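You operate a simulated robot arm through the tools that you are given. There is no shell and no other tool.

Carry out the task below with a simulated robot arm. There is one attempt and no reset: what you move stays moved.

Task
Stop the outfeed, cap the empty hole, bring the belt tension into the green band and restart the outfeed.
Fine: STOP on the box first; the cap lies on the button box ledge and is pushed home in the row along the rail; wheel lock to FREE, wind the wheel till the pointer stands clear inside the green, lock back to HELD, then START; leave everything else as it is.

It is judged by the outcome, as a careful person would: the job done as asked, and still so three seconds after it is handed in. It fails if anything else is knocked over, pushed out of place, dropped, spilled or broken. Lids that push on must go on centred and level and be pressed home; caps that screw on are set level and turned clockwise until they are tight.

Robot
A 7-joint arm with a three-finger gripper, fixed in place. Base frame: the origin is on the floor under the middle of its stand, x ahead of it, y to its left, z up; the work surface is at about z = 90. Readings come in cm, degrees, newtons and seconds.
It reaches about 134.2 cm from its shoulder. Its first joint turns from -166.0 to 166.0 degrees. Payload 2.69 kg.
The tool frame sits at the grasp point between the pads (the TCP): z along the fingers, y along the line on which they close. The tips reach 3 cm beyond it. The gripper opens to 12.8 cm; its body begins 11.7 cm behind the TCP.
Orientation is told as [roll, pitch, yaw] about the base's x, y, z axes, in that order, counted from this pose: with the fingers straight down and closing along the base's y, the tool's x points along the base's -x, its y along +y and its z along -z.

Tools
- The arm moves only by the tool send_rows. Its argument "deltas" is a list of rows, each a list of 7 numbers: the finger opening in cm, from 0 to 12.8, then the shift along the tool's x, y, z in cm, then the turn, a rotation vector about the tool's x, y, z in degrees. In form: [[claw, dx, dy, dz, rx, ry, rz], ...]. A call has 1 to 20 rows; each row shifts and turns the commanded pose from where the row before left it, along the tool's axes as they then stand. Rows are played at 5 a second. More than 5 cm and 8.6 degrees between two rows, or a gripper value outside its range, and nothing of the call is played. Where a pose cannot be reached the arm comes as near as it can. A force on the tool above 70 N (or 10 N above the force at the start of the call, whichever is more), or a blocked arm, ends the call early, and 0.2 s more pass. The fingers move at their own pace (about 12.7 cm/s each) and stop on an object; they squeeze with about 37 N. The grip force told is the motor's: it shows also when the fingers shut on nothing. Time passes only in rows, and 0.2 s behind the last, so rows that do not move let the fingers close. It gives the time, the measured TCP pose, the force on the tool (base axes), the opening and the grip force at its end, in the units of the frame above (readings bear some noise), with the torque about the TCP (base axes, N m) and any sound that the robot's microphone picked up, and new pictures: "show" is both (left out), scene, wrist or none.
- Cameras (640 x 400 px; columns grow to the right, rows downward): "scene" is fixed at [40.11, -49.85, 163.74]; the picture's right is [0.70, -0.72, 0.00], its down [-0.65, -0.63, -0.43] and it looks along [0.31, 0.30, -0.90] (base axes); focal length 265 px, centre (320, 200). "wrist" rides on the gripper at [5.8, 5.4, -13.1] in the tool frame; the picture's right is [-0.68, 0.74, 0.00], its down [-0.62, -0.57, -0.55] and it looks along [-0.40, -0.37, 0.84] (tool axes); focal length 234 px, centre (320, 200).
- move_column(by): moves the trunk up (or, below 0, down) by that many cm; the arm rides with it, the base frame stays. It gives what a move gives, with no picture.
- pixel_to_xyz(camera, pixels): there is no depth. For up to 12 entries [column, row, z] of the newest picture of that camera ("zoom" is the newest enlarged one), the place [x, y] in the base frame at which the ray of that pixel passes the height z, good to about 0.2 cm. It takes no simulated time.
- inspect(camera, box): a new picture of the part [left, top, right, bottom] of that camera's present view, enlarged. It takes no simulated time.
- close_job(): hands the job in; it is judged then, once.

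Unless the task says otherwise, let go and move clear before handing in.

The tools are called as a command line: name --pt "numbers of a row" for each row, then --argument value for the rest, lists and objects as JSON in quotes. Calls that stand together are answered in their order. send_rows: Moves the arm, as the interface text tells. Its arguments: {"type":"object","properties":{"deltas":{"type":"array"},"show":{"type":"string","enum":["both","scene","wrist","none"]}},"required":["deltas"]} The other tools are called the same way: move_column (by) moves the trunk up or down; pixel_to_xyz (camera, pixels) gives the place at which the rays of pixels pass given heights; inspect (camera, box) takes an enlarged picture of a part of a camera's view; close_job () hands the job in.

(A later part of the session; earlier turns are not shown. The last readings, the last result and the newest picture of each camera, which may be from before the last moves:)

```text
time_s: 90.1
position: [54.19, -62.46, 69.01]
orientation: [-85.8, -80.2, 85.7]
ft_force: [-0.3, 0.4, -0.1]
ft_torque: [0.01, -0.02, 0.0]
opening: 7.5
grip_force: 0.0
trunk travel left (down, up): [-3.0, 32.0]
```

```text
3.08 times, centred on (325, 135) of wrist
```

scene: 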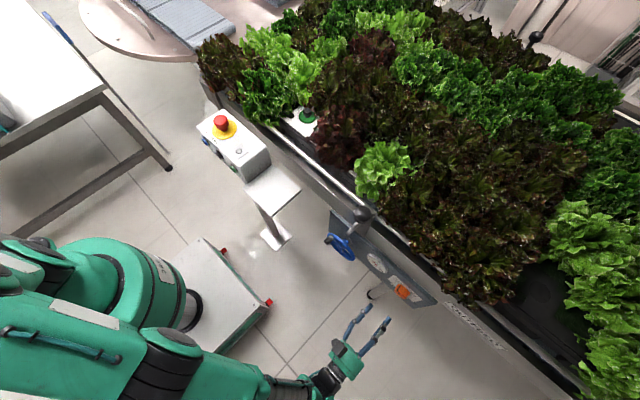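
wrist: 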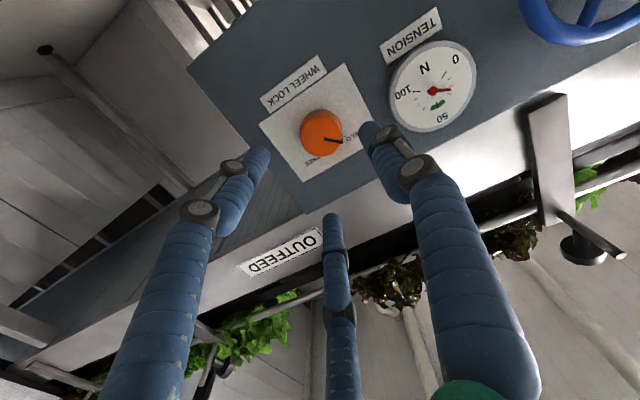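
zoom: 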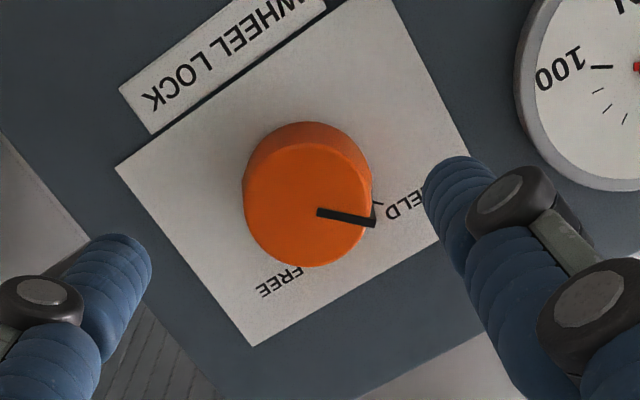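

Knob axis works out at (y≈-62.55, z≈69.15). Trimming the aim slightly and advancing to x≈62 with fingers open around it.

send_rows --pt "7.5 -0.12 -0.11 2 0 -0.7 0" --pt "7.5 0 0 3 0 0 0" --pt "7.5 0 0 2.8 0 0 0" --pt "7.5 0 0 0 0 0 0" --show "both"

inspect --camera "wrist" --box '[240, 80, 420, 240]'

inspect --camera "scene" --box '[360, 260, 440, 330]'

```text
time_s: 91.1
position: [62.0, -62.41, 69.1]
orientation: [-89.8, -80.3, 89.7]
ft_force: [0.6, -0.4, 0.5]
ft_torque: [0.03, -0.02, -0.01]
opening: 7.5
grip_force: 0.1
trunk travel left (down, up): [-3.0, 32.0]
```

scene: 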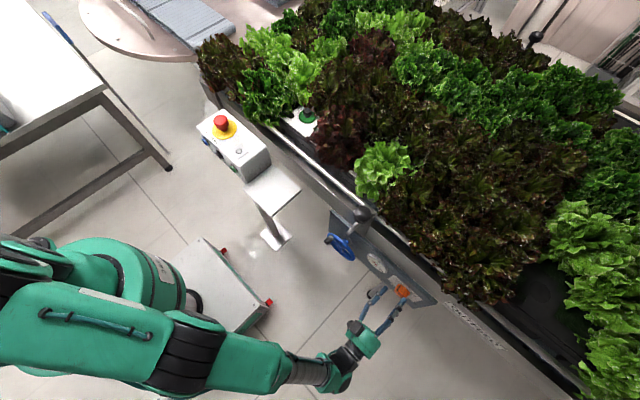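
wrist: 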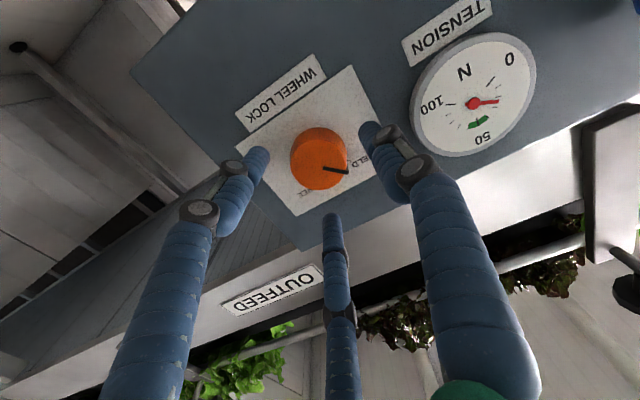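

```text
2.50 times, centred on (330, 160) of wrist
```

zoom: 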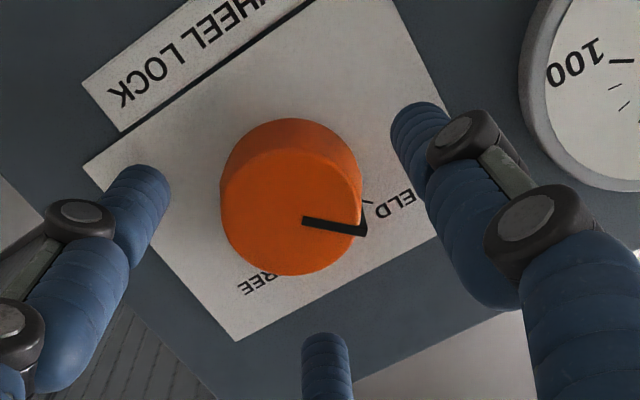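

```text
5.71 times, centred on (400, 295) of scene
```

zoom: 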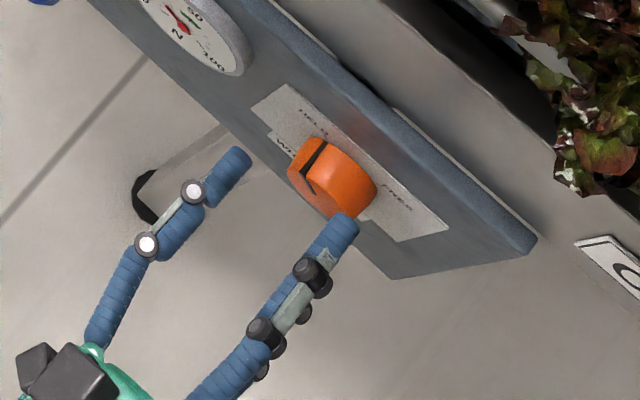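

Alignment is within about 0.1 cm (knob face at (318.4,162.8) vs expected (319,162)). Advancing 3.2 cm so the tips straddle the knob, just short of the panel.

send_rows --pt "7.5 0 0 1.2 0 0 0" --pt "7.5 0 0 1.0 0 0 0" --pt "7.5 0 0 0.6 0 0 0" --pt "7.5 0 0 0.4 0 0 0" --pt "7.5 0 0 0 0 0 0" --show "both"

inspect --camera "scene" --box '[360, 260, 440, 330]'

```text
time_s: 92.3
position: [65.1, -62.49, 69.08]
orientation: [-89.7, -80.1, 89.5]
ft_force: [-0.4, 0.4, -0.7]
ft_torque: [-0.01, -0.02, 0.0]
opening: 7.5
grip_force: 0.0
trunk travel left (down, up): [-3.0, 32.0]
```

scene: 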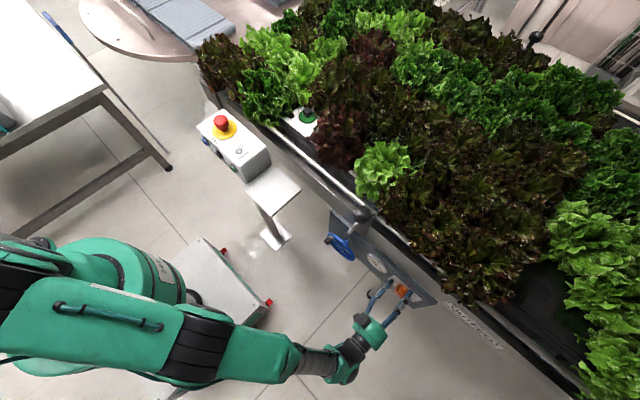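
wrist: 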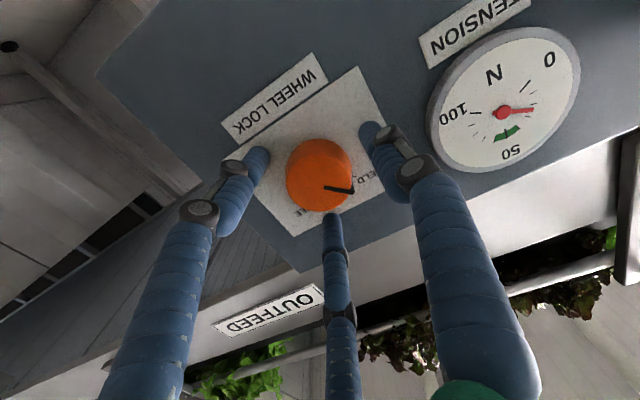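

```text
5.71 times, centred on (400, 295) of scene
```

zoom: 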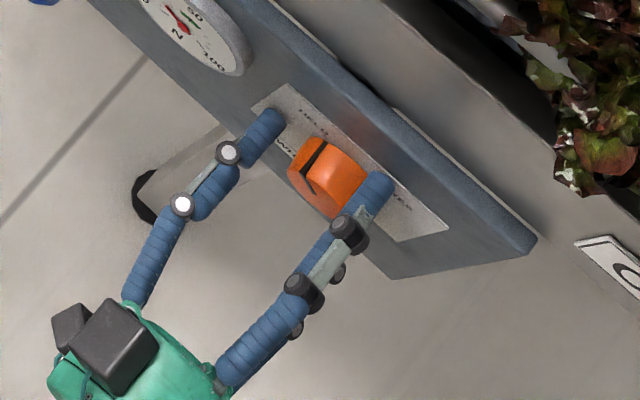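

Fingers straddle the knob without contact. Advancing a further 0.5 cm in tiny steps for more overlap, watching for panel contact.

send_rows --pt "7.5 0 0 0.2 0 0 0" --pt "7.5 0 0 0.2 0 0 0" --pt "7.5 0 0 0.1 0 0 0" --pt "7.5 0 0 0 0 0 0" --show "none"

inspect --camera "scene" --box '[360, 260, 440, 330]'

inspect --camera "wrist" --box '[240, 90, 400, 230]'

```text
time_s: 93.3
position: [65.51, -62.45, 69.03]
orientation: [-89.8, -80.4, 89.7]
ft_force: [-13.5, 0.2, 1.1]
ft_torque: [0.14, 0.08, 0.71]
opening: 7.72
grip_force: 0.8
trunk travel left (down, up): [-3.0, 32.0]
```

```text
5.71 times, centred on (400, 295) of scene
```

zoom: 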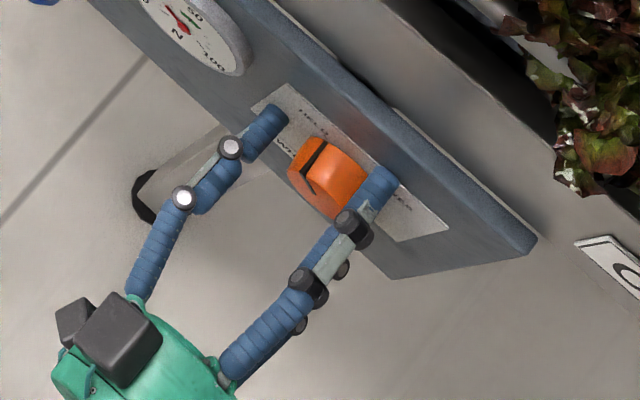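

```text
2.86 times, centred on (320, 160) of wrist
```

zoom: 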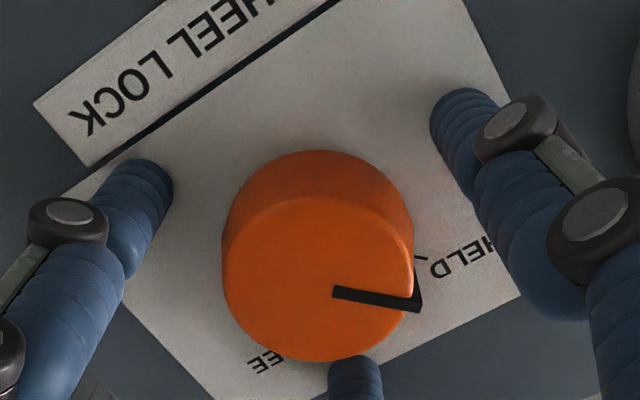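

The tips touched the panel lightly (-13.5 N) at x_tip≈68.5; knob face is at x≈66. Backing off 0.25 cm and closing on the knob.

send_rows --pt "7.5 0 0 -0.25 0 0 0" --pt "6 0 0 0 0 0 0" --pt "5 0 0 0 0 0 0" --pt "4 0 0 0 0 0 0" --pt "3 0 0 0 0 0 0" --pt "2 0 0 0 0 0 0" --pt "2 0 0 0 0 0 0" --show "wrist"

inspect --camera "wrist" --box '[240, 90, 400, 230]'

```text
time_s: 94.9
position: [65.37, -62.45, 69.15]
orientation: [-89.6, -80.3, 89.4]
ft_force: [-7.7, 0.7, -3.8]
ft_torque: [0.06, 0.2, 0.08]
opening: 4.62
grip_force: 45.5
trunk travel left (down, up): [-3.0, 32.0]
```

wrist: 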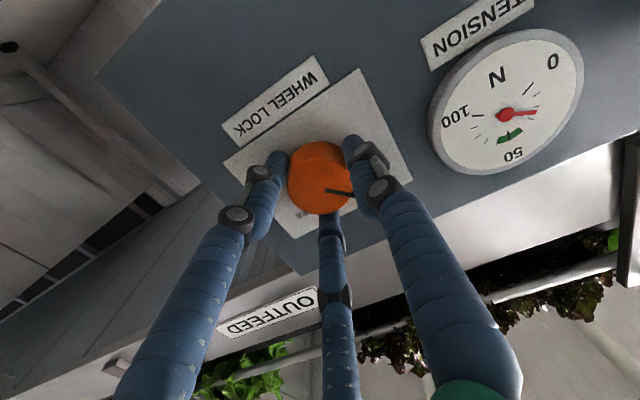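

```text
2.86 times, centred on (320, 160) of wrist
```

zoom: 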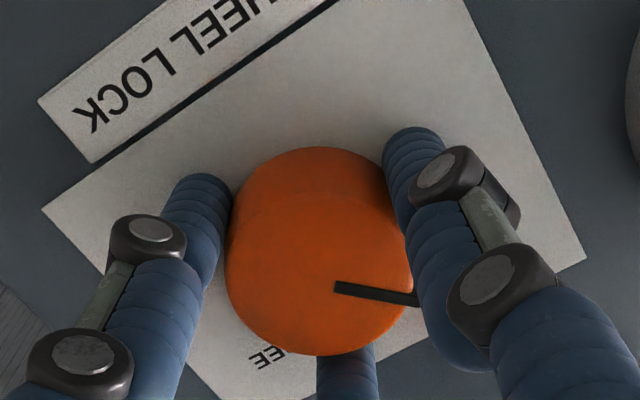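

Firm grip on the knob (opening 4.6 cm, 45 N). Turning clockwise (positive about the tool axis), first 30°.

send_rows --pt "1 0 0 -0.1 0 0 6" --pt "1 0 0 0 0 0 6" --pt "1 0 0 0 0 0 6" --pt "1 0 0 0 0 0 6" --pt "1 0 0 0 0 0 6" --pt "1 0 0 0 0 0 0" --show "wrist"

inspect --camera "wrist" --box '[240, 90, 400, 230]'

```text
time_s: 96.3
position: [65.41, -62.42, 69.11]
orientation: [89.8, -69.7, -90.0]
ft_force: [4.1, -0.8, -13.1]
ft_torque: [0.01, 0.33, -0.06]
opening: 4.65
grip_force: 44.9
trunk travel left (down, up): [-3.0, 32.0]
```

wrist: 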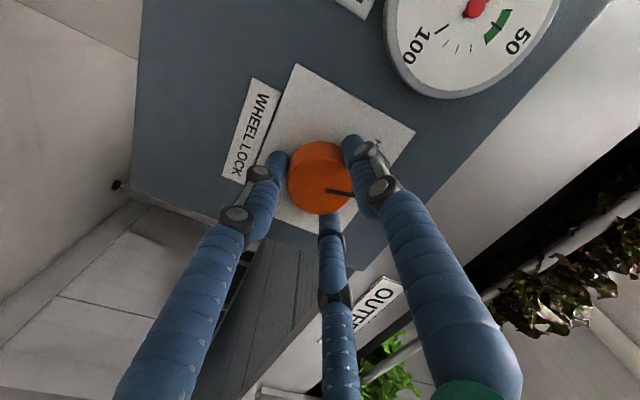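

```text
2.86 times, centred on (320, 160) of wrist
```

zoom: 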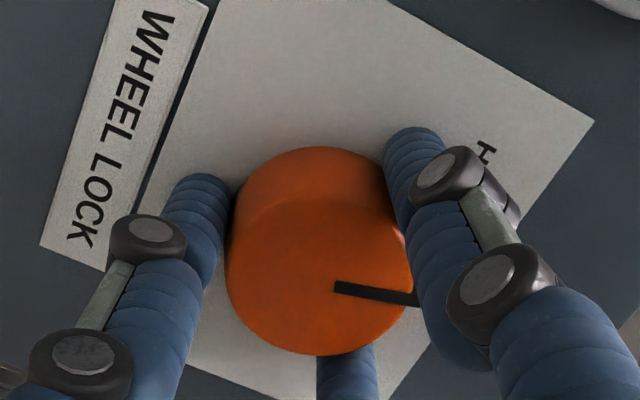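

The knob follows the gripper (mark unchanged relative to fingers, labels rotated by 30°). Turning another 42°.

send_rows --pt "1 0 0 0 0 0 6" --pt "1 0 0 0 0 0 6" --pt "1 0 0 0 0 0 6" --pt "1 0 0 0 0 0 6" --pt "1 0 0 0 0 0 6" --pt "1 0 0 0 0 0 6" --pt "1 0 0 0 0 0 6" --pt "1 0 0 0 0 0 0" --show "wrist"

inspect --camera "wrist" --box '[240, 90, 400, 230]'

```text
time_s: 98.1
position: [65.35, -62.54, 68.96]
orientation: [89.9, -27.8, -90.0]
ft_force: [16.1, -3.2, -17.0]
ft_torque: [-0.01, 0.26, -0.05]
opening: 4.63
grip_force: 45.4
trunk travel left (down, up): [-3.0, 32.0]
```

wrist: 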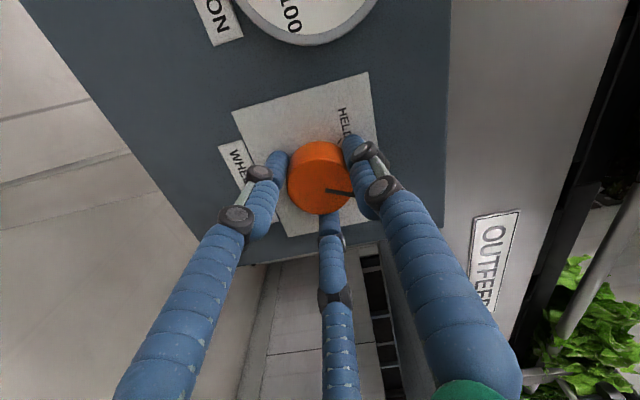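

```text
2.86 times, centred on (320, 160) of wrist
```

zoom: 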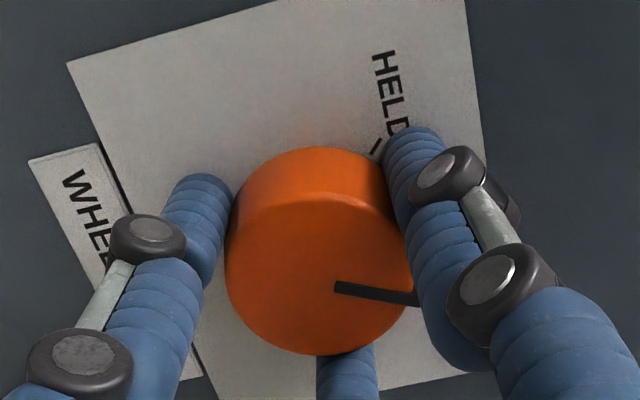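

72° turned so far, no click yet. Continuing the last ~18–20°.

send_rows --pt "1 0 0 0.05 0 0 6" --pt "1 0 0 0 0 0 6" --pt "1 0 0 0 0 0 6" --pt "1 0 0 0 0 0 0" --show "wrist"

inspect --camera "wrist" --box '[240, 90, 400, 230]'

```text
time_s: 99.1
position: [65.27, -62.48, 68.93]
orientation: [89.9, -9.6, -90.2]
ft_force: [6.2, -3.8, -14.4]
ft_torque: [-0.06, 0.49, -0.16]
opening: 4.65
grip_force: 44.7
trunk travel left (down, up): [-3.0, 32.0]
```

wrist: 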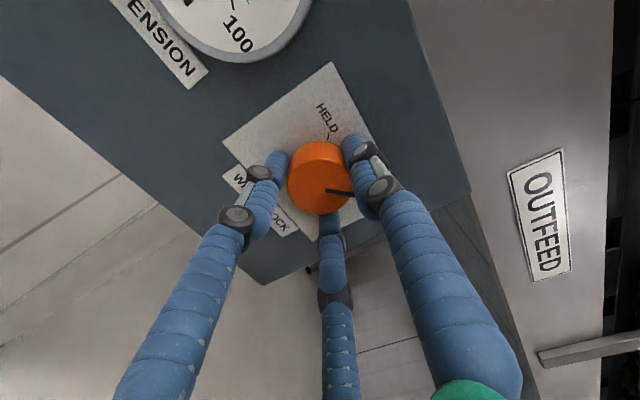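

```text
2.86 times, centred on (320, 160) of wrist
```

zoom: 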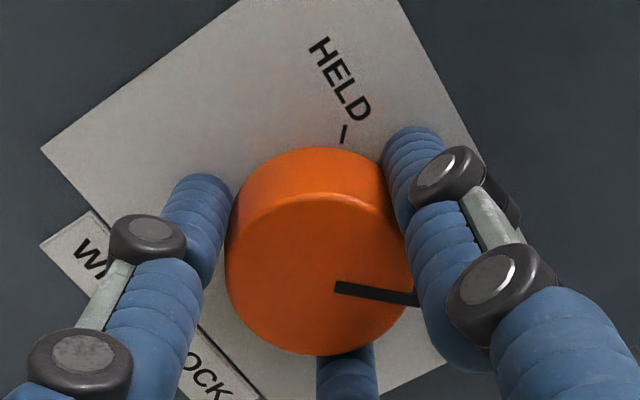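

90° turned; the HELD tick is now a quarter turn behind the mark. Releasing to check the mark against the FREE tick.

send_rows --pt "7.5 0 0 0 0 0 0" --pt "7.5 0 0 0 0 0 0" --pt "7.5 0 0 0 0 0 0" --pt "7.5 0 0 -2 0 0 0" --pt "7.5 0 0 -3 0 0 0" --pt "7.5 0 0 0 0 0 0" --show "wrist"

inspect --camera "wrist" --box '[240, 70, 400, 230]'

```text
time_s: 100.5
position: [60.49, -62.48, 69.31]
orientation: [90.1, -9.8, -90.2]
ft_force: [0.1, 0.8, -1.0]
ft_torque: [0.03, 0.01, 0.0]
opening: 7.51
grip_force: 0.1
trunk travel left (down, up): [-3.0, 32.0]
```

wrist: 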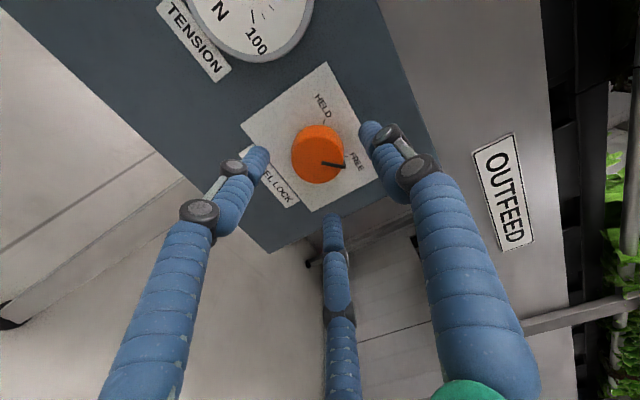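

```text
2.50 times, centred on (320, 150) of wrist
```

zoom: 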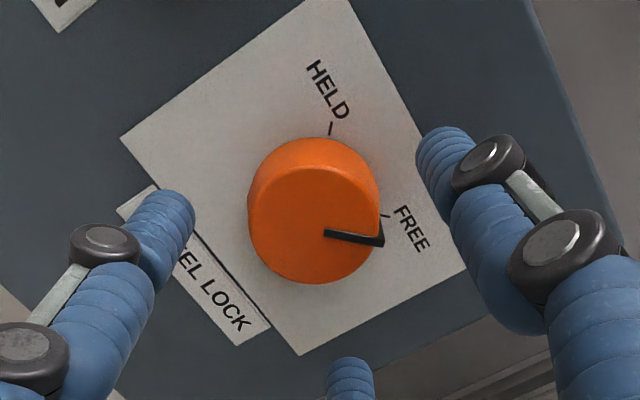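

The mark's side line meets the FREE tick, just as it met the HELD tick before: the lock is at FREE. Now backing off, untwisting the wrist and moving over to the wheel.

send_rows --pt "7.5 0 0 -4 0 0 0" --pt "7.5 0 0 -4.5 0 0 0" --pt "3 0 0 0 0 0 -8" --pt "3 0 0 0 0 0 -8" --pt "3 0 0 0 0 0 -8" --pt "3 0 0 0 0 0 -8" --pt "3 0 0 0 0 0 -8" --pt "3 0 0 0 0 0 -8" --pt "3 0 0 0 0 0 -8" --pt "3 0 0 0 0 0 -8" --pt "3 0 0 0 0 0 -8" --pt "3 0 0 0 0 0 -8" --pt "3 0 0 0 0 0 0" --show "both"

inspect --camera "wrist" --box '[270, 20, 480, 180]'

```text
time_s: 103.3
position: [51.84, -62.52, 69.12]
orientation: [77.7, -89.8, -77.9]
ft_force: [-1.0, -0.1, 0.1]
ft_torque: [-0.02, -0.02, -0.01]
opening: 3.0
grip_force: 0.1
trunk travel left (down, up): [-3.0, 32.0]
```

scene: 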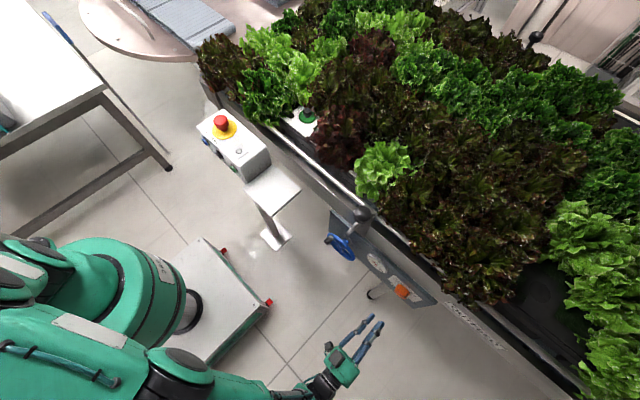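
wrist: 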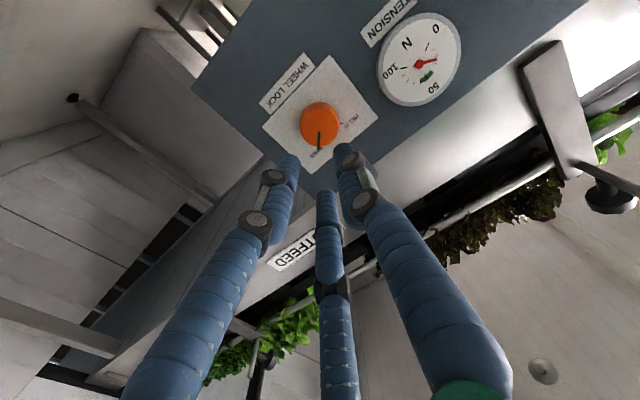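

```text
2.50 times, centred on (375, 100) of wrist
```

zoom: 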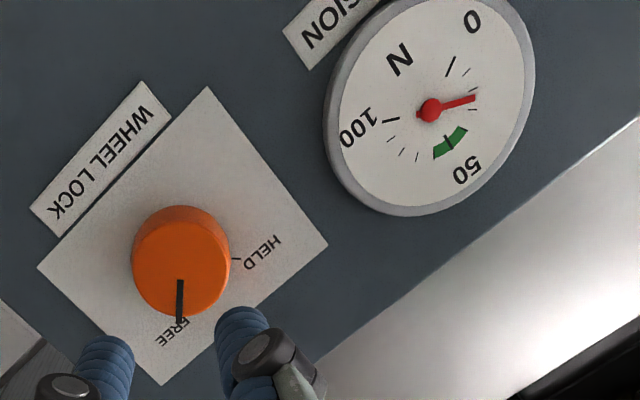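

FREE confirmed (mark toward FREE at (180,300) in the zoom), gauge still ≈24. Moving sideways to face the wheel handle, staying at x≈52.

send_rows --pt "3 -0.3 4.2 0 0 0 0" --pt "3 -0.3 4.2 0 0 0 0" --pt "3 -0.3 4.2 0 0 0 0" --pt "3 -0.3 4.2 0 0 0 0" --pt "3 -0.3 4.2 0 0 0 0" --pt "3 -0.3 4.2 0 0 0 0" --pt "3 -0.3 4.2 0 0 0 0" --pt "3 0 0 0 0 0 0" --show "both"

inspect --camera "wrist" --box '[220, 40, 420, 220]'

inspect --camera "scene" --box '[290, 210, 400, 300]'

```text
time_s: 105.1
position: [52.9, -35.08, 72.41]
orientation: [78.4, -88.4, -78.0]
ft_force: [0.3, 0.1, 0.0]
ft_torque: [0.03, -0.01, 0.02]
opening: 3.0
grip_force: 0.0
out of reach, approached as far as the arm can: row 7
trunk travel left (down, up): [-3.0, 32.0]
```

scene: 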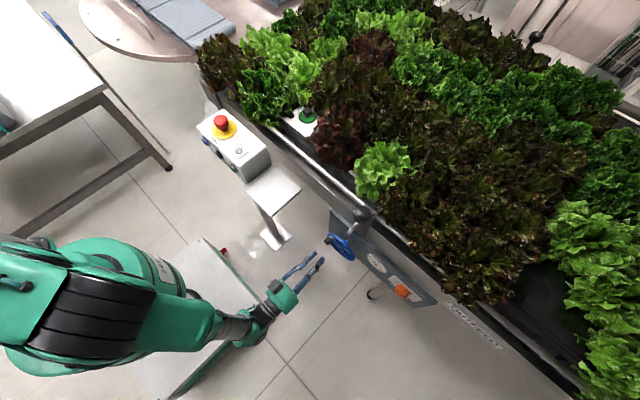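
wrist: 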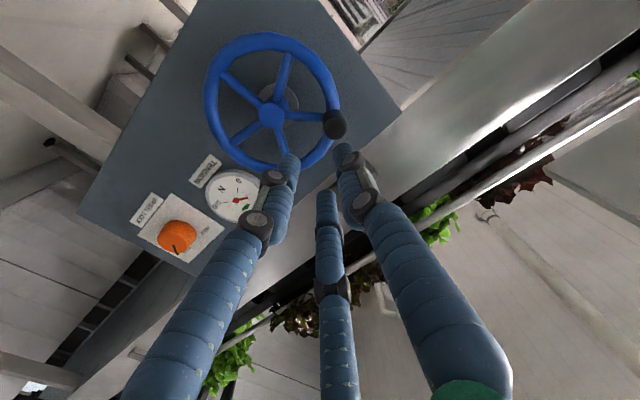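

```text
2.22 times, centred on (320, 130) of wrist
```

zoom: 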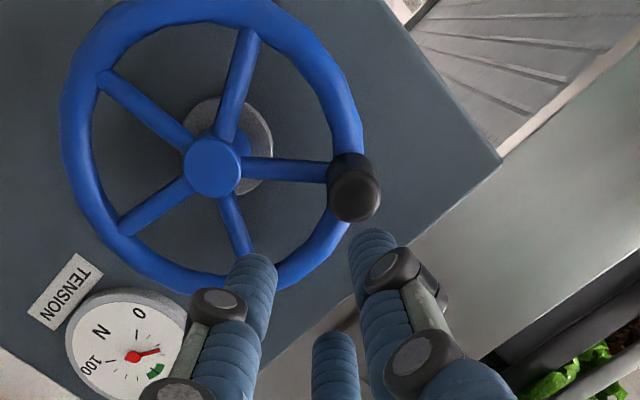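

```text
4.44 times, centred on (345, 255) of scene
```

zoom: 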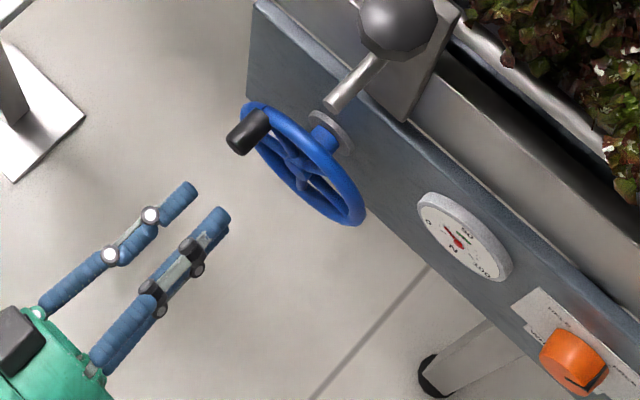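

The handle is in view: wrist (335.8,125.5), scene (326.6,241.5); hub at wrist (271.4,114.3). Ray-casting them. (One row was just out of reach close in, so I'll work nearer the wheel.)

pixel_to_xyz --camera "wrist" --pixels '[[335.75, 125.5, 68], [335.75, 125.5, 70], [335.75, 125.5, 71], [335.75, 125.5, 72], [271.4, 114.3, 64], [271.4, 114.3, 65], [271.4, 114.3, 66], [271.4, 114.3, 67]]'

pixel_to_xyz --camera "scene" --pixels '[[326.6, 241.5, 68], [326.6, 241.5, 70], [326.6, 241.5, 71], [326.6, 241.5, 72], [338.5, 246, 64], [338.5, 246, 66]]'

```text
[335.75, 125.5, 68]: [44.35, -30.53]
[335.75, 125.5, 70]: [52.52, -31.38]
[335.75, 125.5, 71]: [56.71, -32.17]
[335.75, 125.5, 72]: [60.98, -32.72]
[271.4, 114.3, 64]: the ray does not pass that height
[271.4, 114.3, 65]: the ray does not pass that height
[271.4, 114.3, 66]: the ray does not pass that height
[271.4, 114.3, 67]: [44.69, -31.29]
```

```text
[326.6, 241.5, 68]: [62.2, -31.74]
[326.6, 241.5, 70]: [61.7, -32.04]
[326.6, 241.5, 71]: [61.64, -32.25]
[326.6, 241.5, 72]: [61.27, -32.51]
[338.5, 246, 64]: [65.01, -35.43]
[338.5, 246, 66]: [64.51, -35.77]
```

Handle end is at (61.2,-32.6,72.05); wheel axis ≈(y -36.95, z 67.1), handle radius ≈6.5 cm. I'll line up with the handle at x≈56.5 with the fingers open to 4.5 cm.

send_rows --pt "4.5 0.2 1.2 1.8 0 0 0" --pt "4.5 0.2 1.25 1.8 0 0 0" --pt "4.5 0 0 0 0 0 0" --show "both"

inspect --camera "wrist" --box '[240, 70, 420, 230]'

inspect --camera "scene" --box '[290, 210, 400, 300]'

```text
time_s: 105.9
position: [57.31, -33.83, 72.76]
orientation: [79.8, -89.2, -79.7]
ft_force: [0.3, -0.9, -0.3]
ft_torque: [0.01, 0.0, 0.03]
opening: 4.51
grip_force: 0.0
out of reach, approached as far as the arm can: row 1, 2
trunk travel left (down, up): [-3.0, 32.0]
```

scene: 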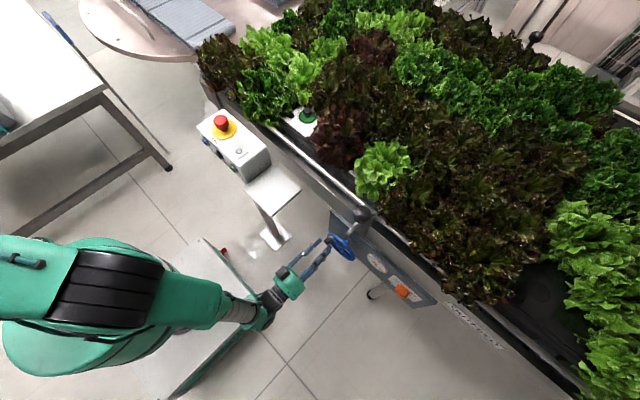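
wrist: 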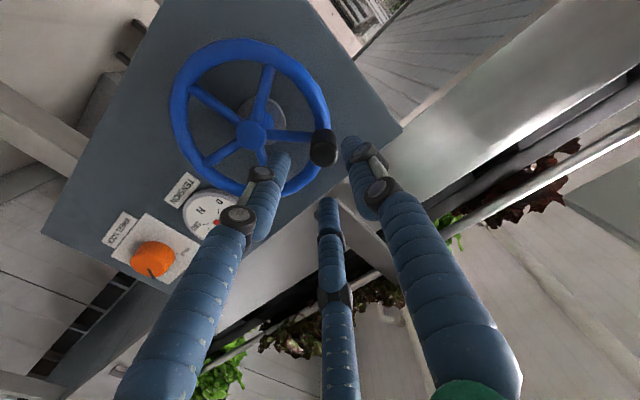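

```text
2.50 times, centred on (330, 150) of wrist
```

zoom: 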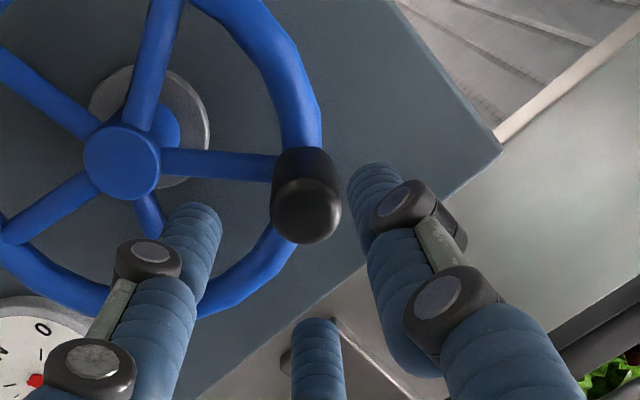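

```text
4.44 times, centred on (345, 255) of scene
```

zoom: 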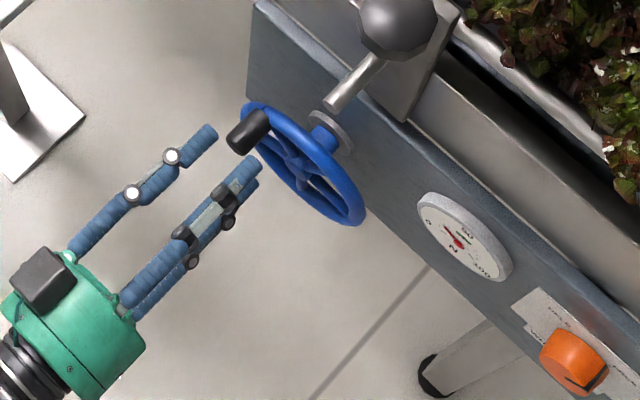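

The level pose near the wheel is limited because the arm is folded close to its shoulder. I'll raise the trunk 16 cm and bring the TCP back down with the arm, giving more room.

move_column --by 16

send_rows --pt "4.5 4 0 -0.5 0 0 0" --pt "4.5 4 0 0 0 0 0" --pt "4.5 4 0 0 0 0 0" --pt "4.5 4 0 0 0 0 0" --pt "4.5 0 0 0 0 0 0" --show "both"

```text
time_s: 107.7
position: [57.21, -33.8, 88.76]
orientation: [79.1, -89.2, -79.1]
ft_force: [-0.5, -0.9, -0.6]
ft_torque: [-0.05, -0.04, 0.02]
opening: 4.5
grip_force: 0.1
trunk travel left (down, up): [-19.0, 16.0]
```

```text
time_s: 108.9
position: [58.18, -36.13, 73.32]
orientation: [83.5, -88.7, -83.2]
ft_force: [-0.3, 0.0, -0.5]
ft_torque: [-0.02, 0.02, 0.02]
opening: 4.49
grip_force: 0.0
out of reach, approached as far as the arm can: row 1, 2, 3
trunk travel left (down, up): [-19.0, 16.0]
```

scene: 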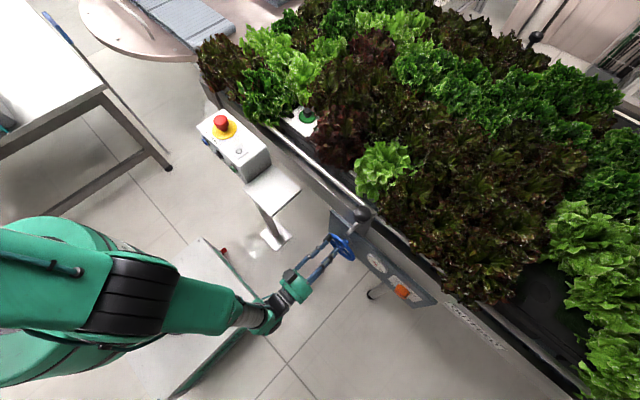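
wrist: 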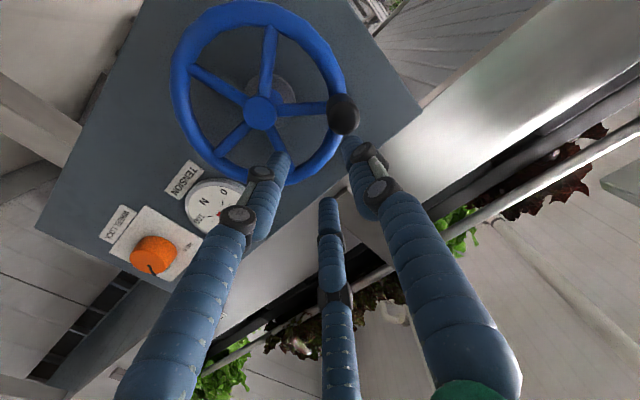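

Still limited — likely the last joint (it had a limit at -30° roll earlier). I'll roll the gripper +30° about its axis, which doesn't matter for the handle, and see if that frees it.

send_rows --pt "4.5 0 0 0 0 0 7.5" --pt "4.5 0 0 0 0 0 7.5" --pt "4.5 0 0 0 0 0 7.5" --pt "4.5 0 0 0 0 0 7.5" --pt "4.5 0 0 0 0 0 0" --show "none"

```text
time_s: 110.1
position: [58.08, -36.09, 73.44]
orientation: [89.7, -59.0, -89.7]
ft_force: [0.1, 0.2, 0.1]
ft_torque: [0.02, -0.03, 0.0]
opening: 4.52
grip_force: 0.1
trunk travel left (down, up): [-19.0, 16.0]
```

Roll accepted. First backing off 1.5 cm so the tips stay clear of the handle end, then moving to the handle's axis (y -32.6, z 72).

send_rows --pt "4.5 0 0 -1.6 0 0 0" --pt "4.5 1.5 1.14 0 0 0 0" --pt "4.5 1.5 1.14 0 0 0 0" --pt "4.5 0 0 0 0 0 0" --show "both"

inspect --camera "wrist" --box '[240, 70, 420, 230]'

```text
time_s: 111.1
position: [56.54, -32.43, 72.02]
orientation: [89.7, -59.2, -89.6]
ft_force: [0.4, -0.2, -0.1]
ft_torque: [0.02, -0.01, 0.03]
opening: 4.49
grip_force: 0.0
trunk travel left (down, up): [-19.0, 16.0]
```

scene: 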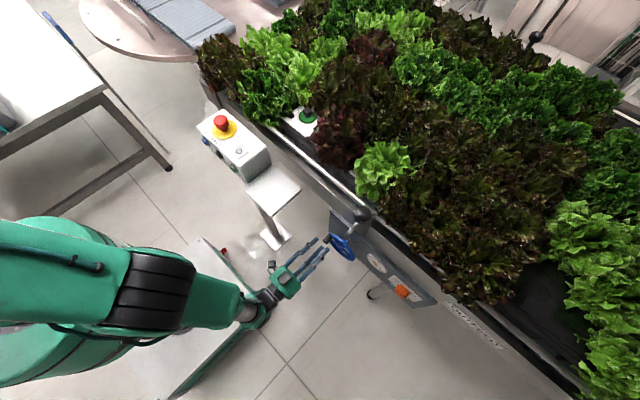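
wrist: 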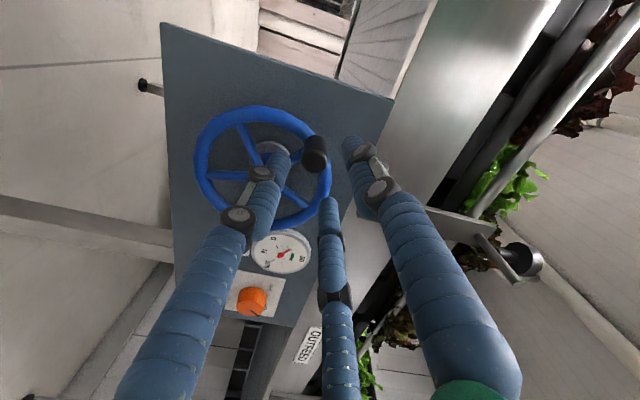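

```text
2.50 times, centred on (330, 150) of wrist
```

zoom: 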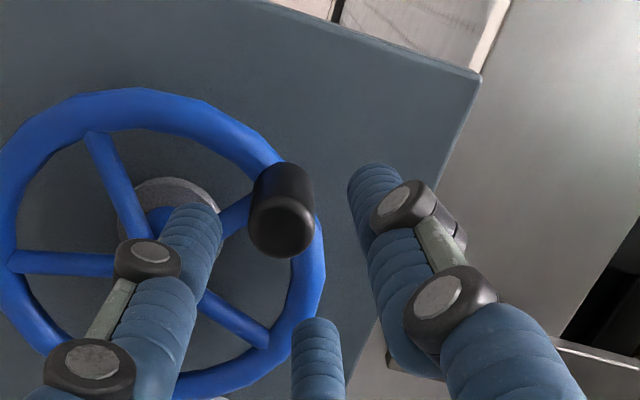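

Free and tracking now. The handle end shows at (314.8,161.2), so it's ~0.4 cm lower than my axis. Correcting and advancing over the handle (TCP x→60.5).

send_rows --pt "4.5 0.32 -0.23 0 0 0 0" --pt "4.5 0 0 1.5 0 0 0" --pt "4.5 0 0 1.5 0 0 0" --pt "4.5 0 0 1 0 0 0" --pt "4.5 0 0 0 0 0 0" --show "both"

inspect --camera "wrist" --box '[240, 90, 420, 250]'

inspect --camera "scene" --box '[290, 210, 400, 300]'

```text
time_s: 112.3
position: [60.44, -32.6, 71.53]
orientation: [89.7, -59.1, -89.8]
ft_force: [0.5, 0.5, -0.1]
ft_torque: [-0.01, 0.0, -0.02]
opening: 4.49
grip_force: 0.0
trunk travel left (down, up): [-19.0, 16.0]
```

scene: 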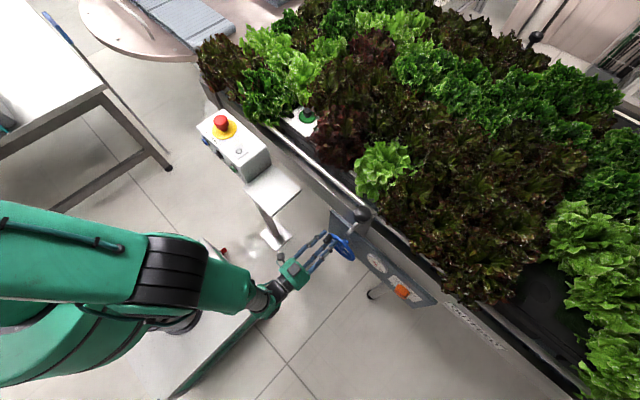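
wrist: 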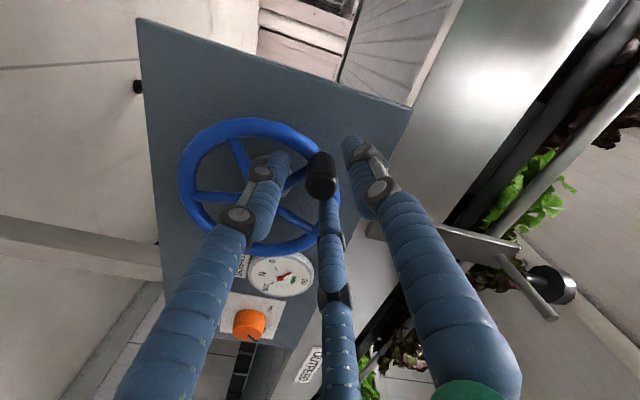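

```text
2.50 times, centred on (330, 170) of wrist
```

zoom: 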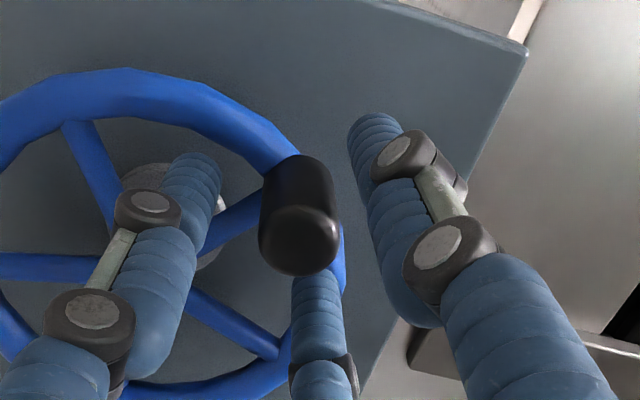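

```text
4.44 times, centred on (345, 255) of scene
```

zoom: 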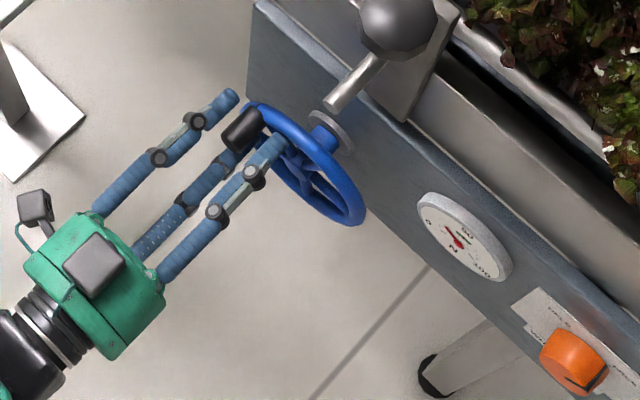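

The fingers straddle the handle symmetrically. Advancing 0.3 cm and closing to a loose 2.6 cm cage around the 2.2 cm handle.

send_rows --pt "4 0 0 0.3 0 0 0" --pt "3.2 0 0 0 0 0 0" --pt "2.6 0 0 0 0 0 0" --pt "2.6 0 0 0 0 0 0" --show "wrist"

inspect --camera "wrist" --box '[230, 90, 410, 330]'

```text
time_s: 113.3
position: [60.77, -32.63, 71.61]
orientation: [89.7, -59.2, -89.6]
ft_force: [-9.9, 5.4, 4.4]
ft_torque: [-0.01, -0.22, -0.02]
opening: 2.69
grip_force: 0.7
trunk travel left (down, up): [-19.0, 16.0]
```

wrist: 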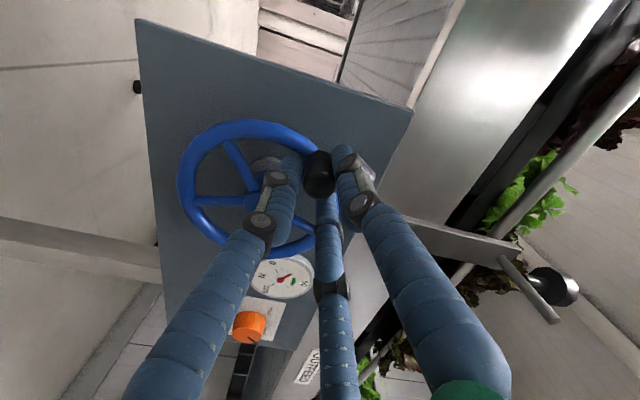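

```text
1.67 times, centred on (320, 210) of wrist
```

zoom: 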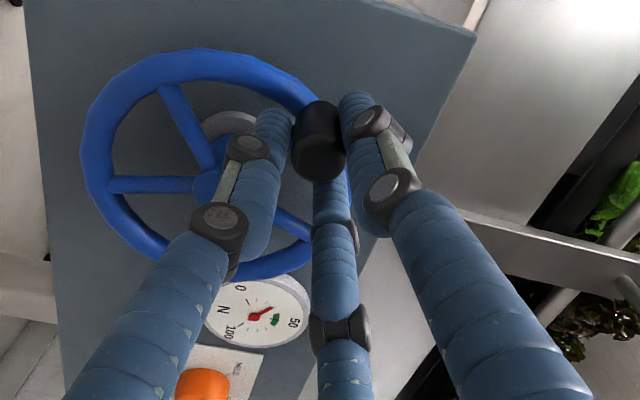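

The handle is caged (2.7 cm), tips lightly touching the rim (-10 N), so I'll back off 0.3 cm. Then I'll try winding clockwise 40° and watch the gauge.

send_rows --pt "2.6 0 0 -0.35 0 0 0" --pt "2.6 -0.525 -0.189 0 0 0 0" --pt "2.6 -0.524 -0.189 0 0 0 0" --pt "2.6 -0.484 -0.277 0 0 0 0" --pt "2.6 -0.484 -0.278 0 0 0 0" --pt "2.6 -0.43 -0.357 0 0 0 0" --pt "2.6 -0.427 -0.357 0 0 0 0" --pt "2.6 -0.36 -0.426 0 0 0 0" --pt "2.6 -0.36 -0.427 0 0 0 0" --pt "2.6 0 0 0 0 0 0" --show "wrist"

inspect --camera "wrist" --box '[230, 90, 410, 330]'

```text
time_s: 115.5
position: [60.34, -36.66, 73.54]
orientation: [90.1, -59.3, -90.0]
ft_force: [-6.7, 10.4, 29.4]
ft_torque: [0.58, -1.06, 0.19]
opening: 4.22
grip_force: 12.0
trunk travel left (down, up): [-19.0, 16.0]
```

wrist: 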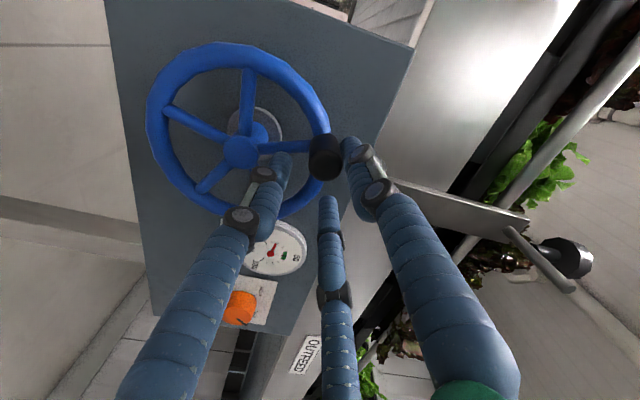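

```text
1.67 times, centred on (320, 210) of wrist
```

zoom: 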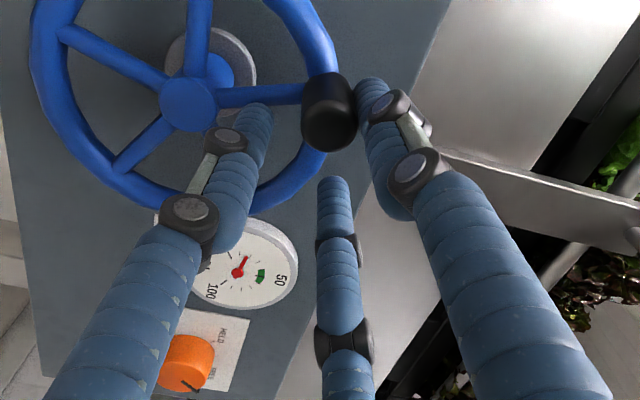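

The wheel turned about 25° clockwise but the cage was pushed open (4.2 cm, 29 N): it needs a firmer hold. Zooming in on the gauge to see which way it moved.

inspect --camera "wrist" --box '[235, 210, 315, 285]'

inspect --camera "scene" --box '[320, 210, 400, 290]'

```text
5.33 times, centred on (275, 248) of wrist
```

zoom: 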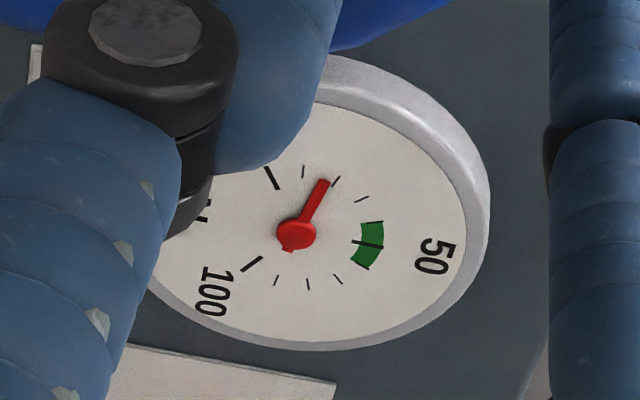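

```text
5.00 times, centred on (360, 250) of scene
```

zoom: 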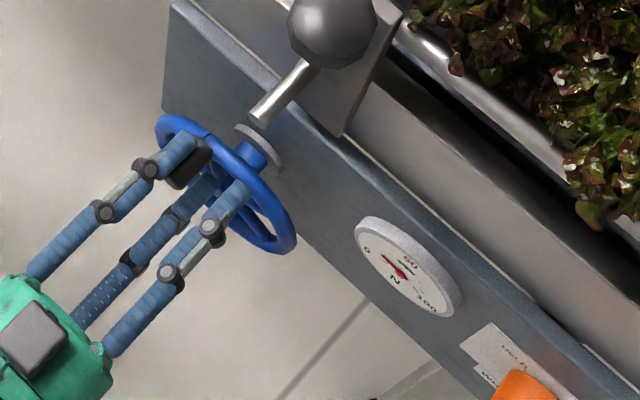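

Clockwise lowered the reading (≈24→≈17), so tension rises counter-clockwise at roughly 0.25–0.3 per degree. Re-centring on the handle (≈1.3 cm toward +Y), then gripping it.

send_rows --pt "4.5 0.29 0.58 0 0 0 0" --pt "4.5 0.29 0.58 0 0 0 0" --pt "4.5 0 0 0 0 0 0" --show "wrist"

inspect --camera "wrist" --box '[240, 90, 420, 250]'

inspect --camera "wrist" --box '[235, 210, 315, 285]'

```text
time_s: 116.3
position: [60.56, -35.23, 73.33]
orientation: [89.6, -59.2, -89.6]
ft_force: [-0.4, -0.7, -0.1]
ft_torque: [0.02, 0.03, -0.05]
opening: 4.5
grip_force: 0.0
trunk travel left (down, up): [-19.0, 16.0]
```

wrist: 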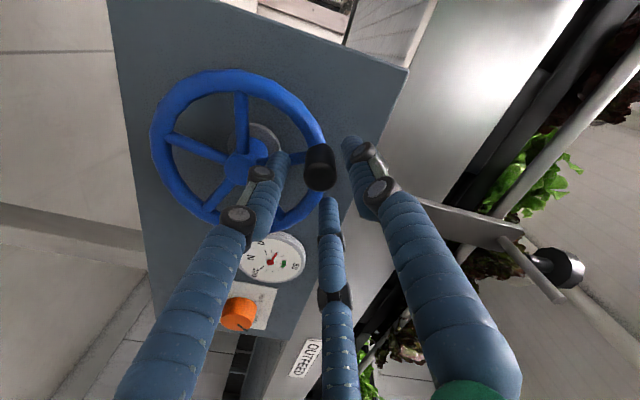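

```text
2.50 times, centred on (330, 170) of wrist
```

zoom: 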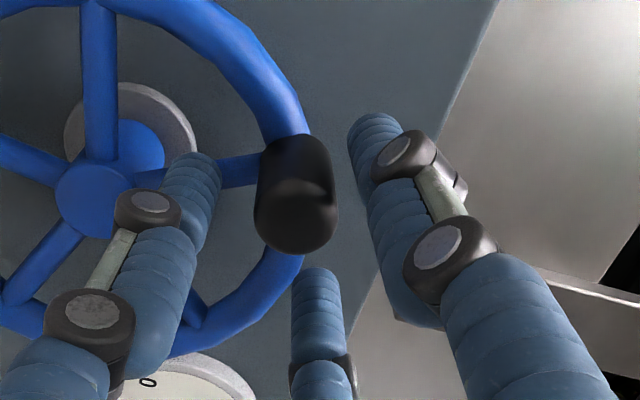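

```text
5.33 times, centred on (275, 248) of wrist
```

zoom: 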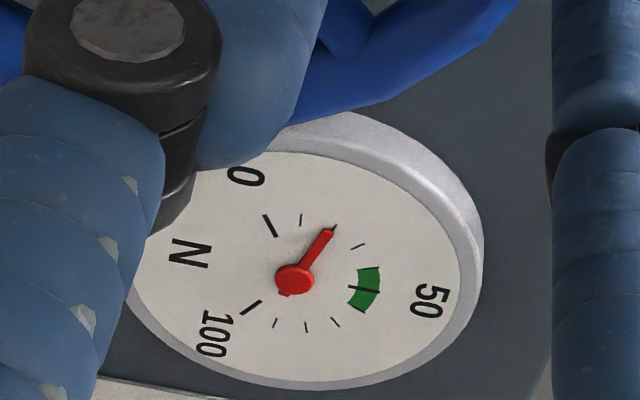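

The reading is now about 19–20 and stays put when untouched. Shifting 0.6 cm onto the handle's axis and gripping moderately.

send_rows --pt "4.5 0.39 0.46 0 0 0 0" --pt "3 0 0 0 0 0 0" --pt "2 0 0 0 0 0 0" --pt "0.8 0 0 0 0 0 0" --pt "0.8 0 0 0 0 0 0" --show "wrist"

inspect --camera "wrist" --box '[240, 90, 420, 250]'

```text
time_s: 117.5
position: [60.56, -34.59, 73.21]
orientation: [89.6, -59.2, -89.6]
ft_force: [1.9, -3.1, -6.9]
ft_torque: [-0.09, 0.25, -0.01]
opening: 2.37
grip_force: 45.2
trunk travel left (down, up): [-19.0, 16.0]
```

wrist: 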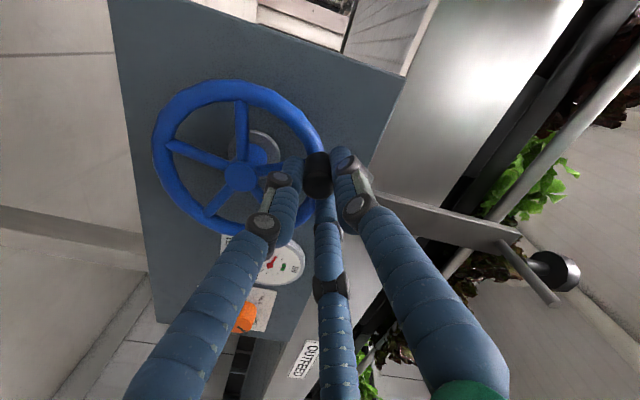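

```text
2.50 times, centred on (330, 170) of wrist
```

zoom: 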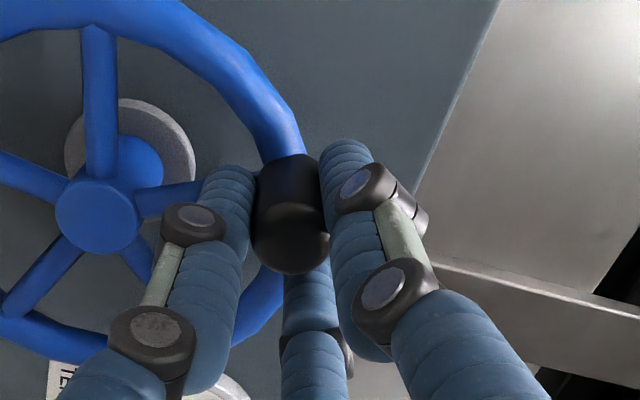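

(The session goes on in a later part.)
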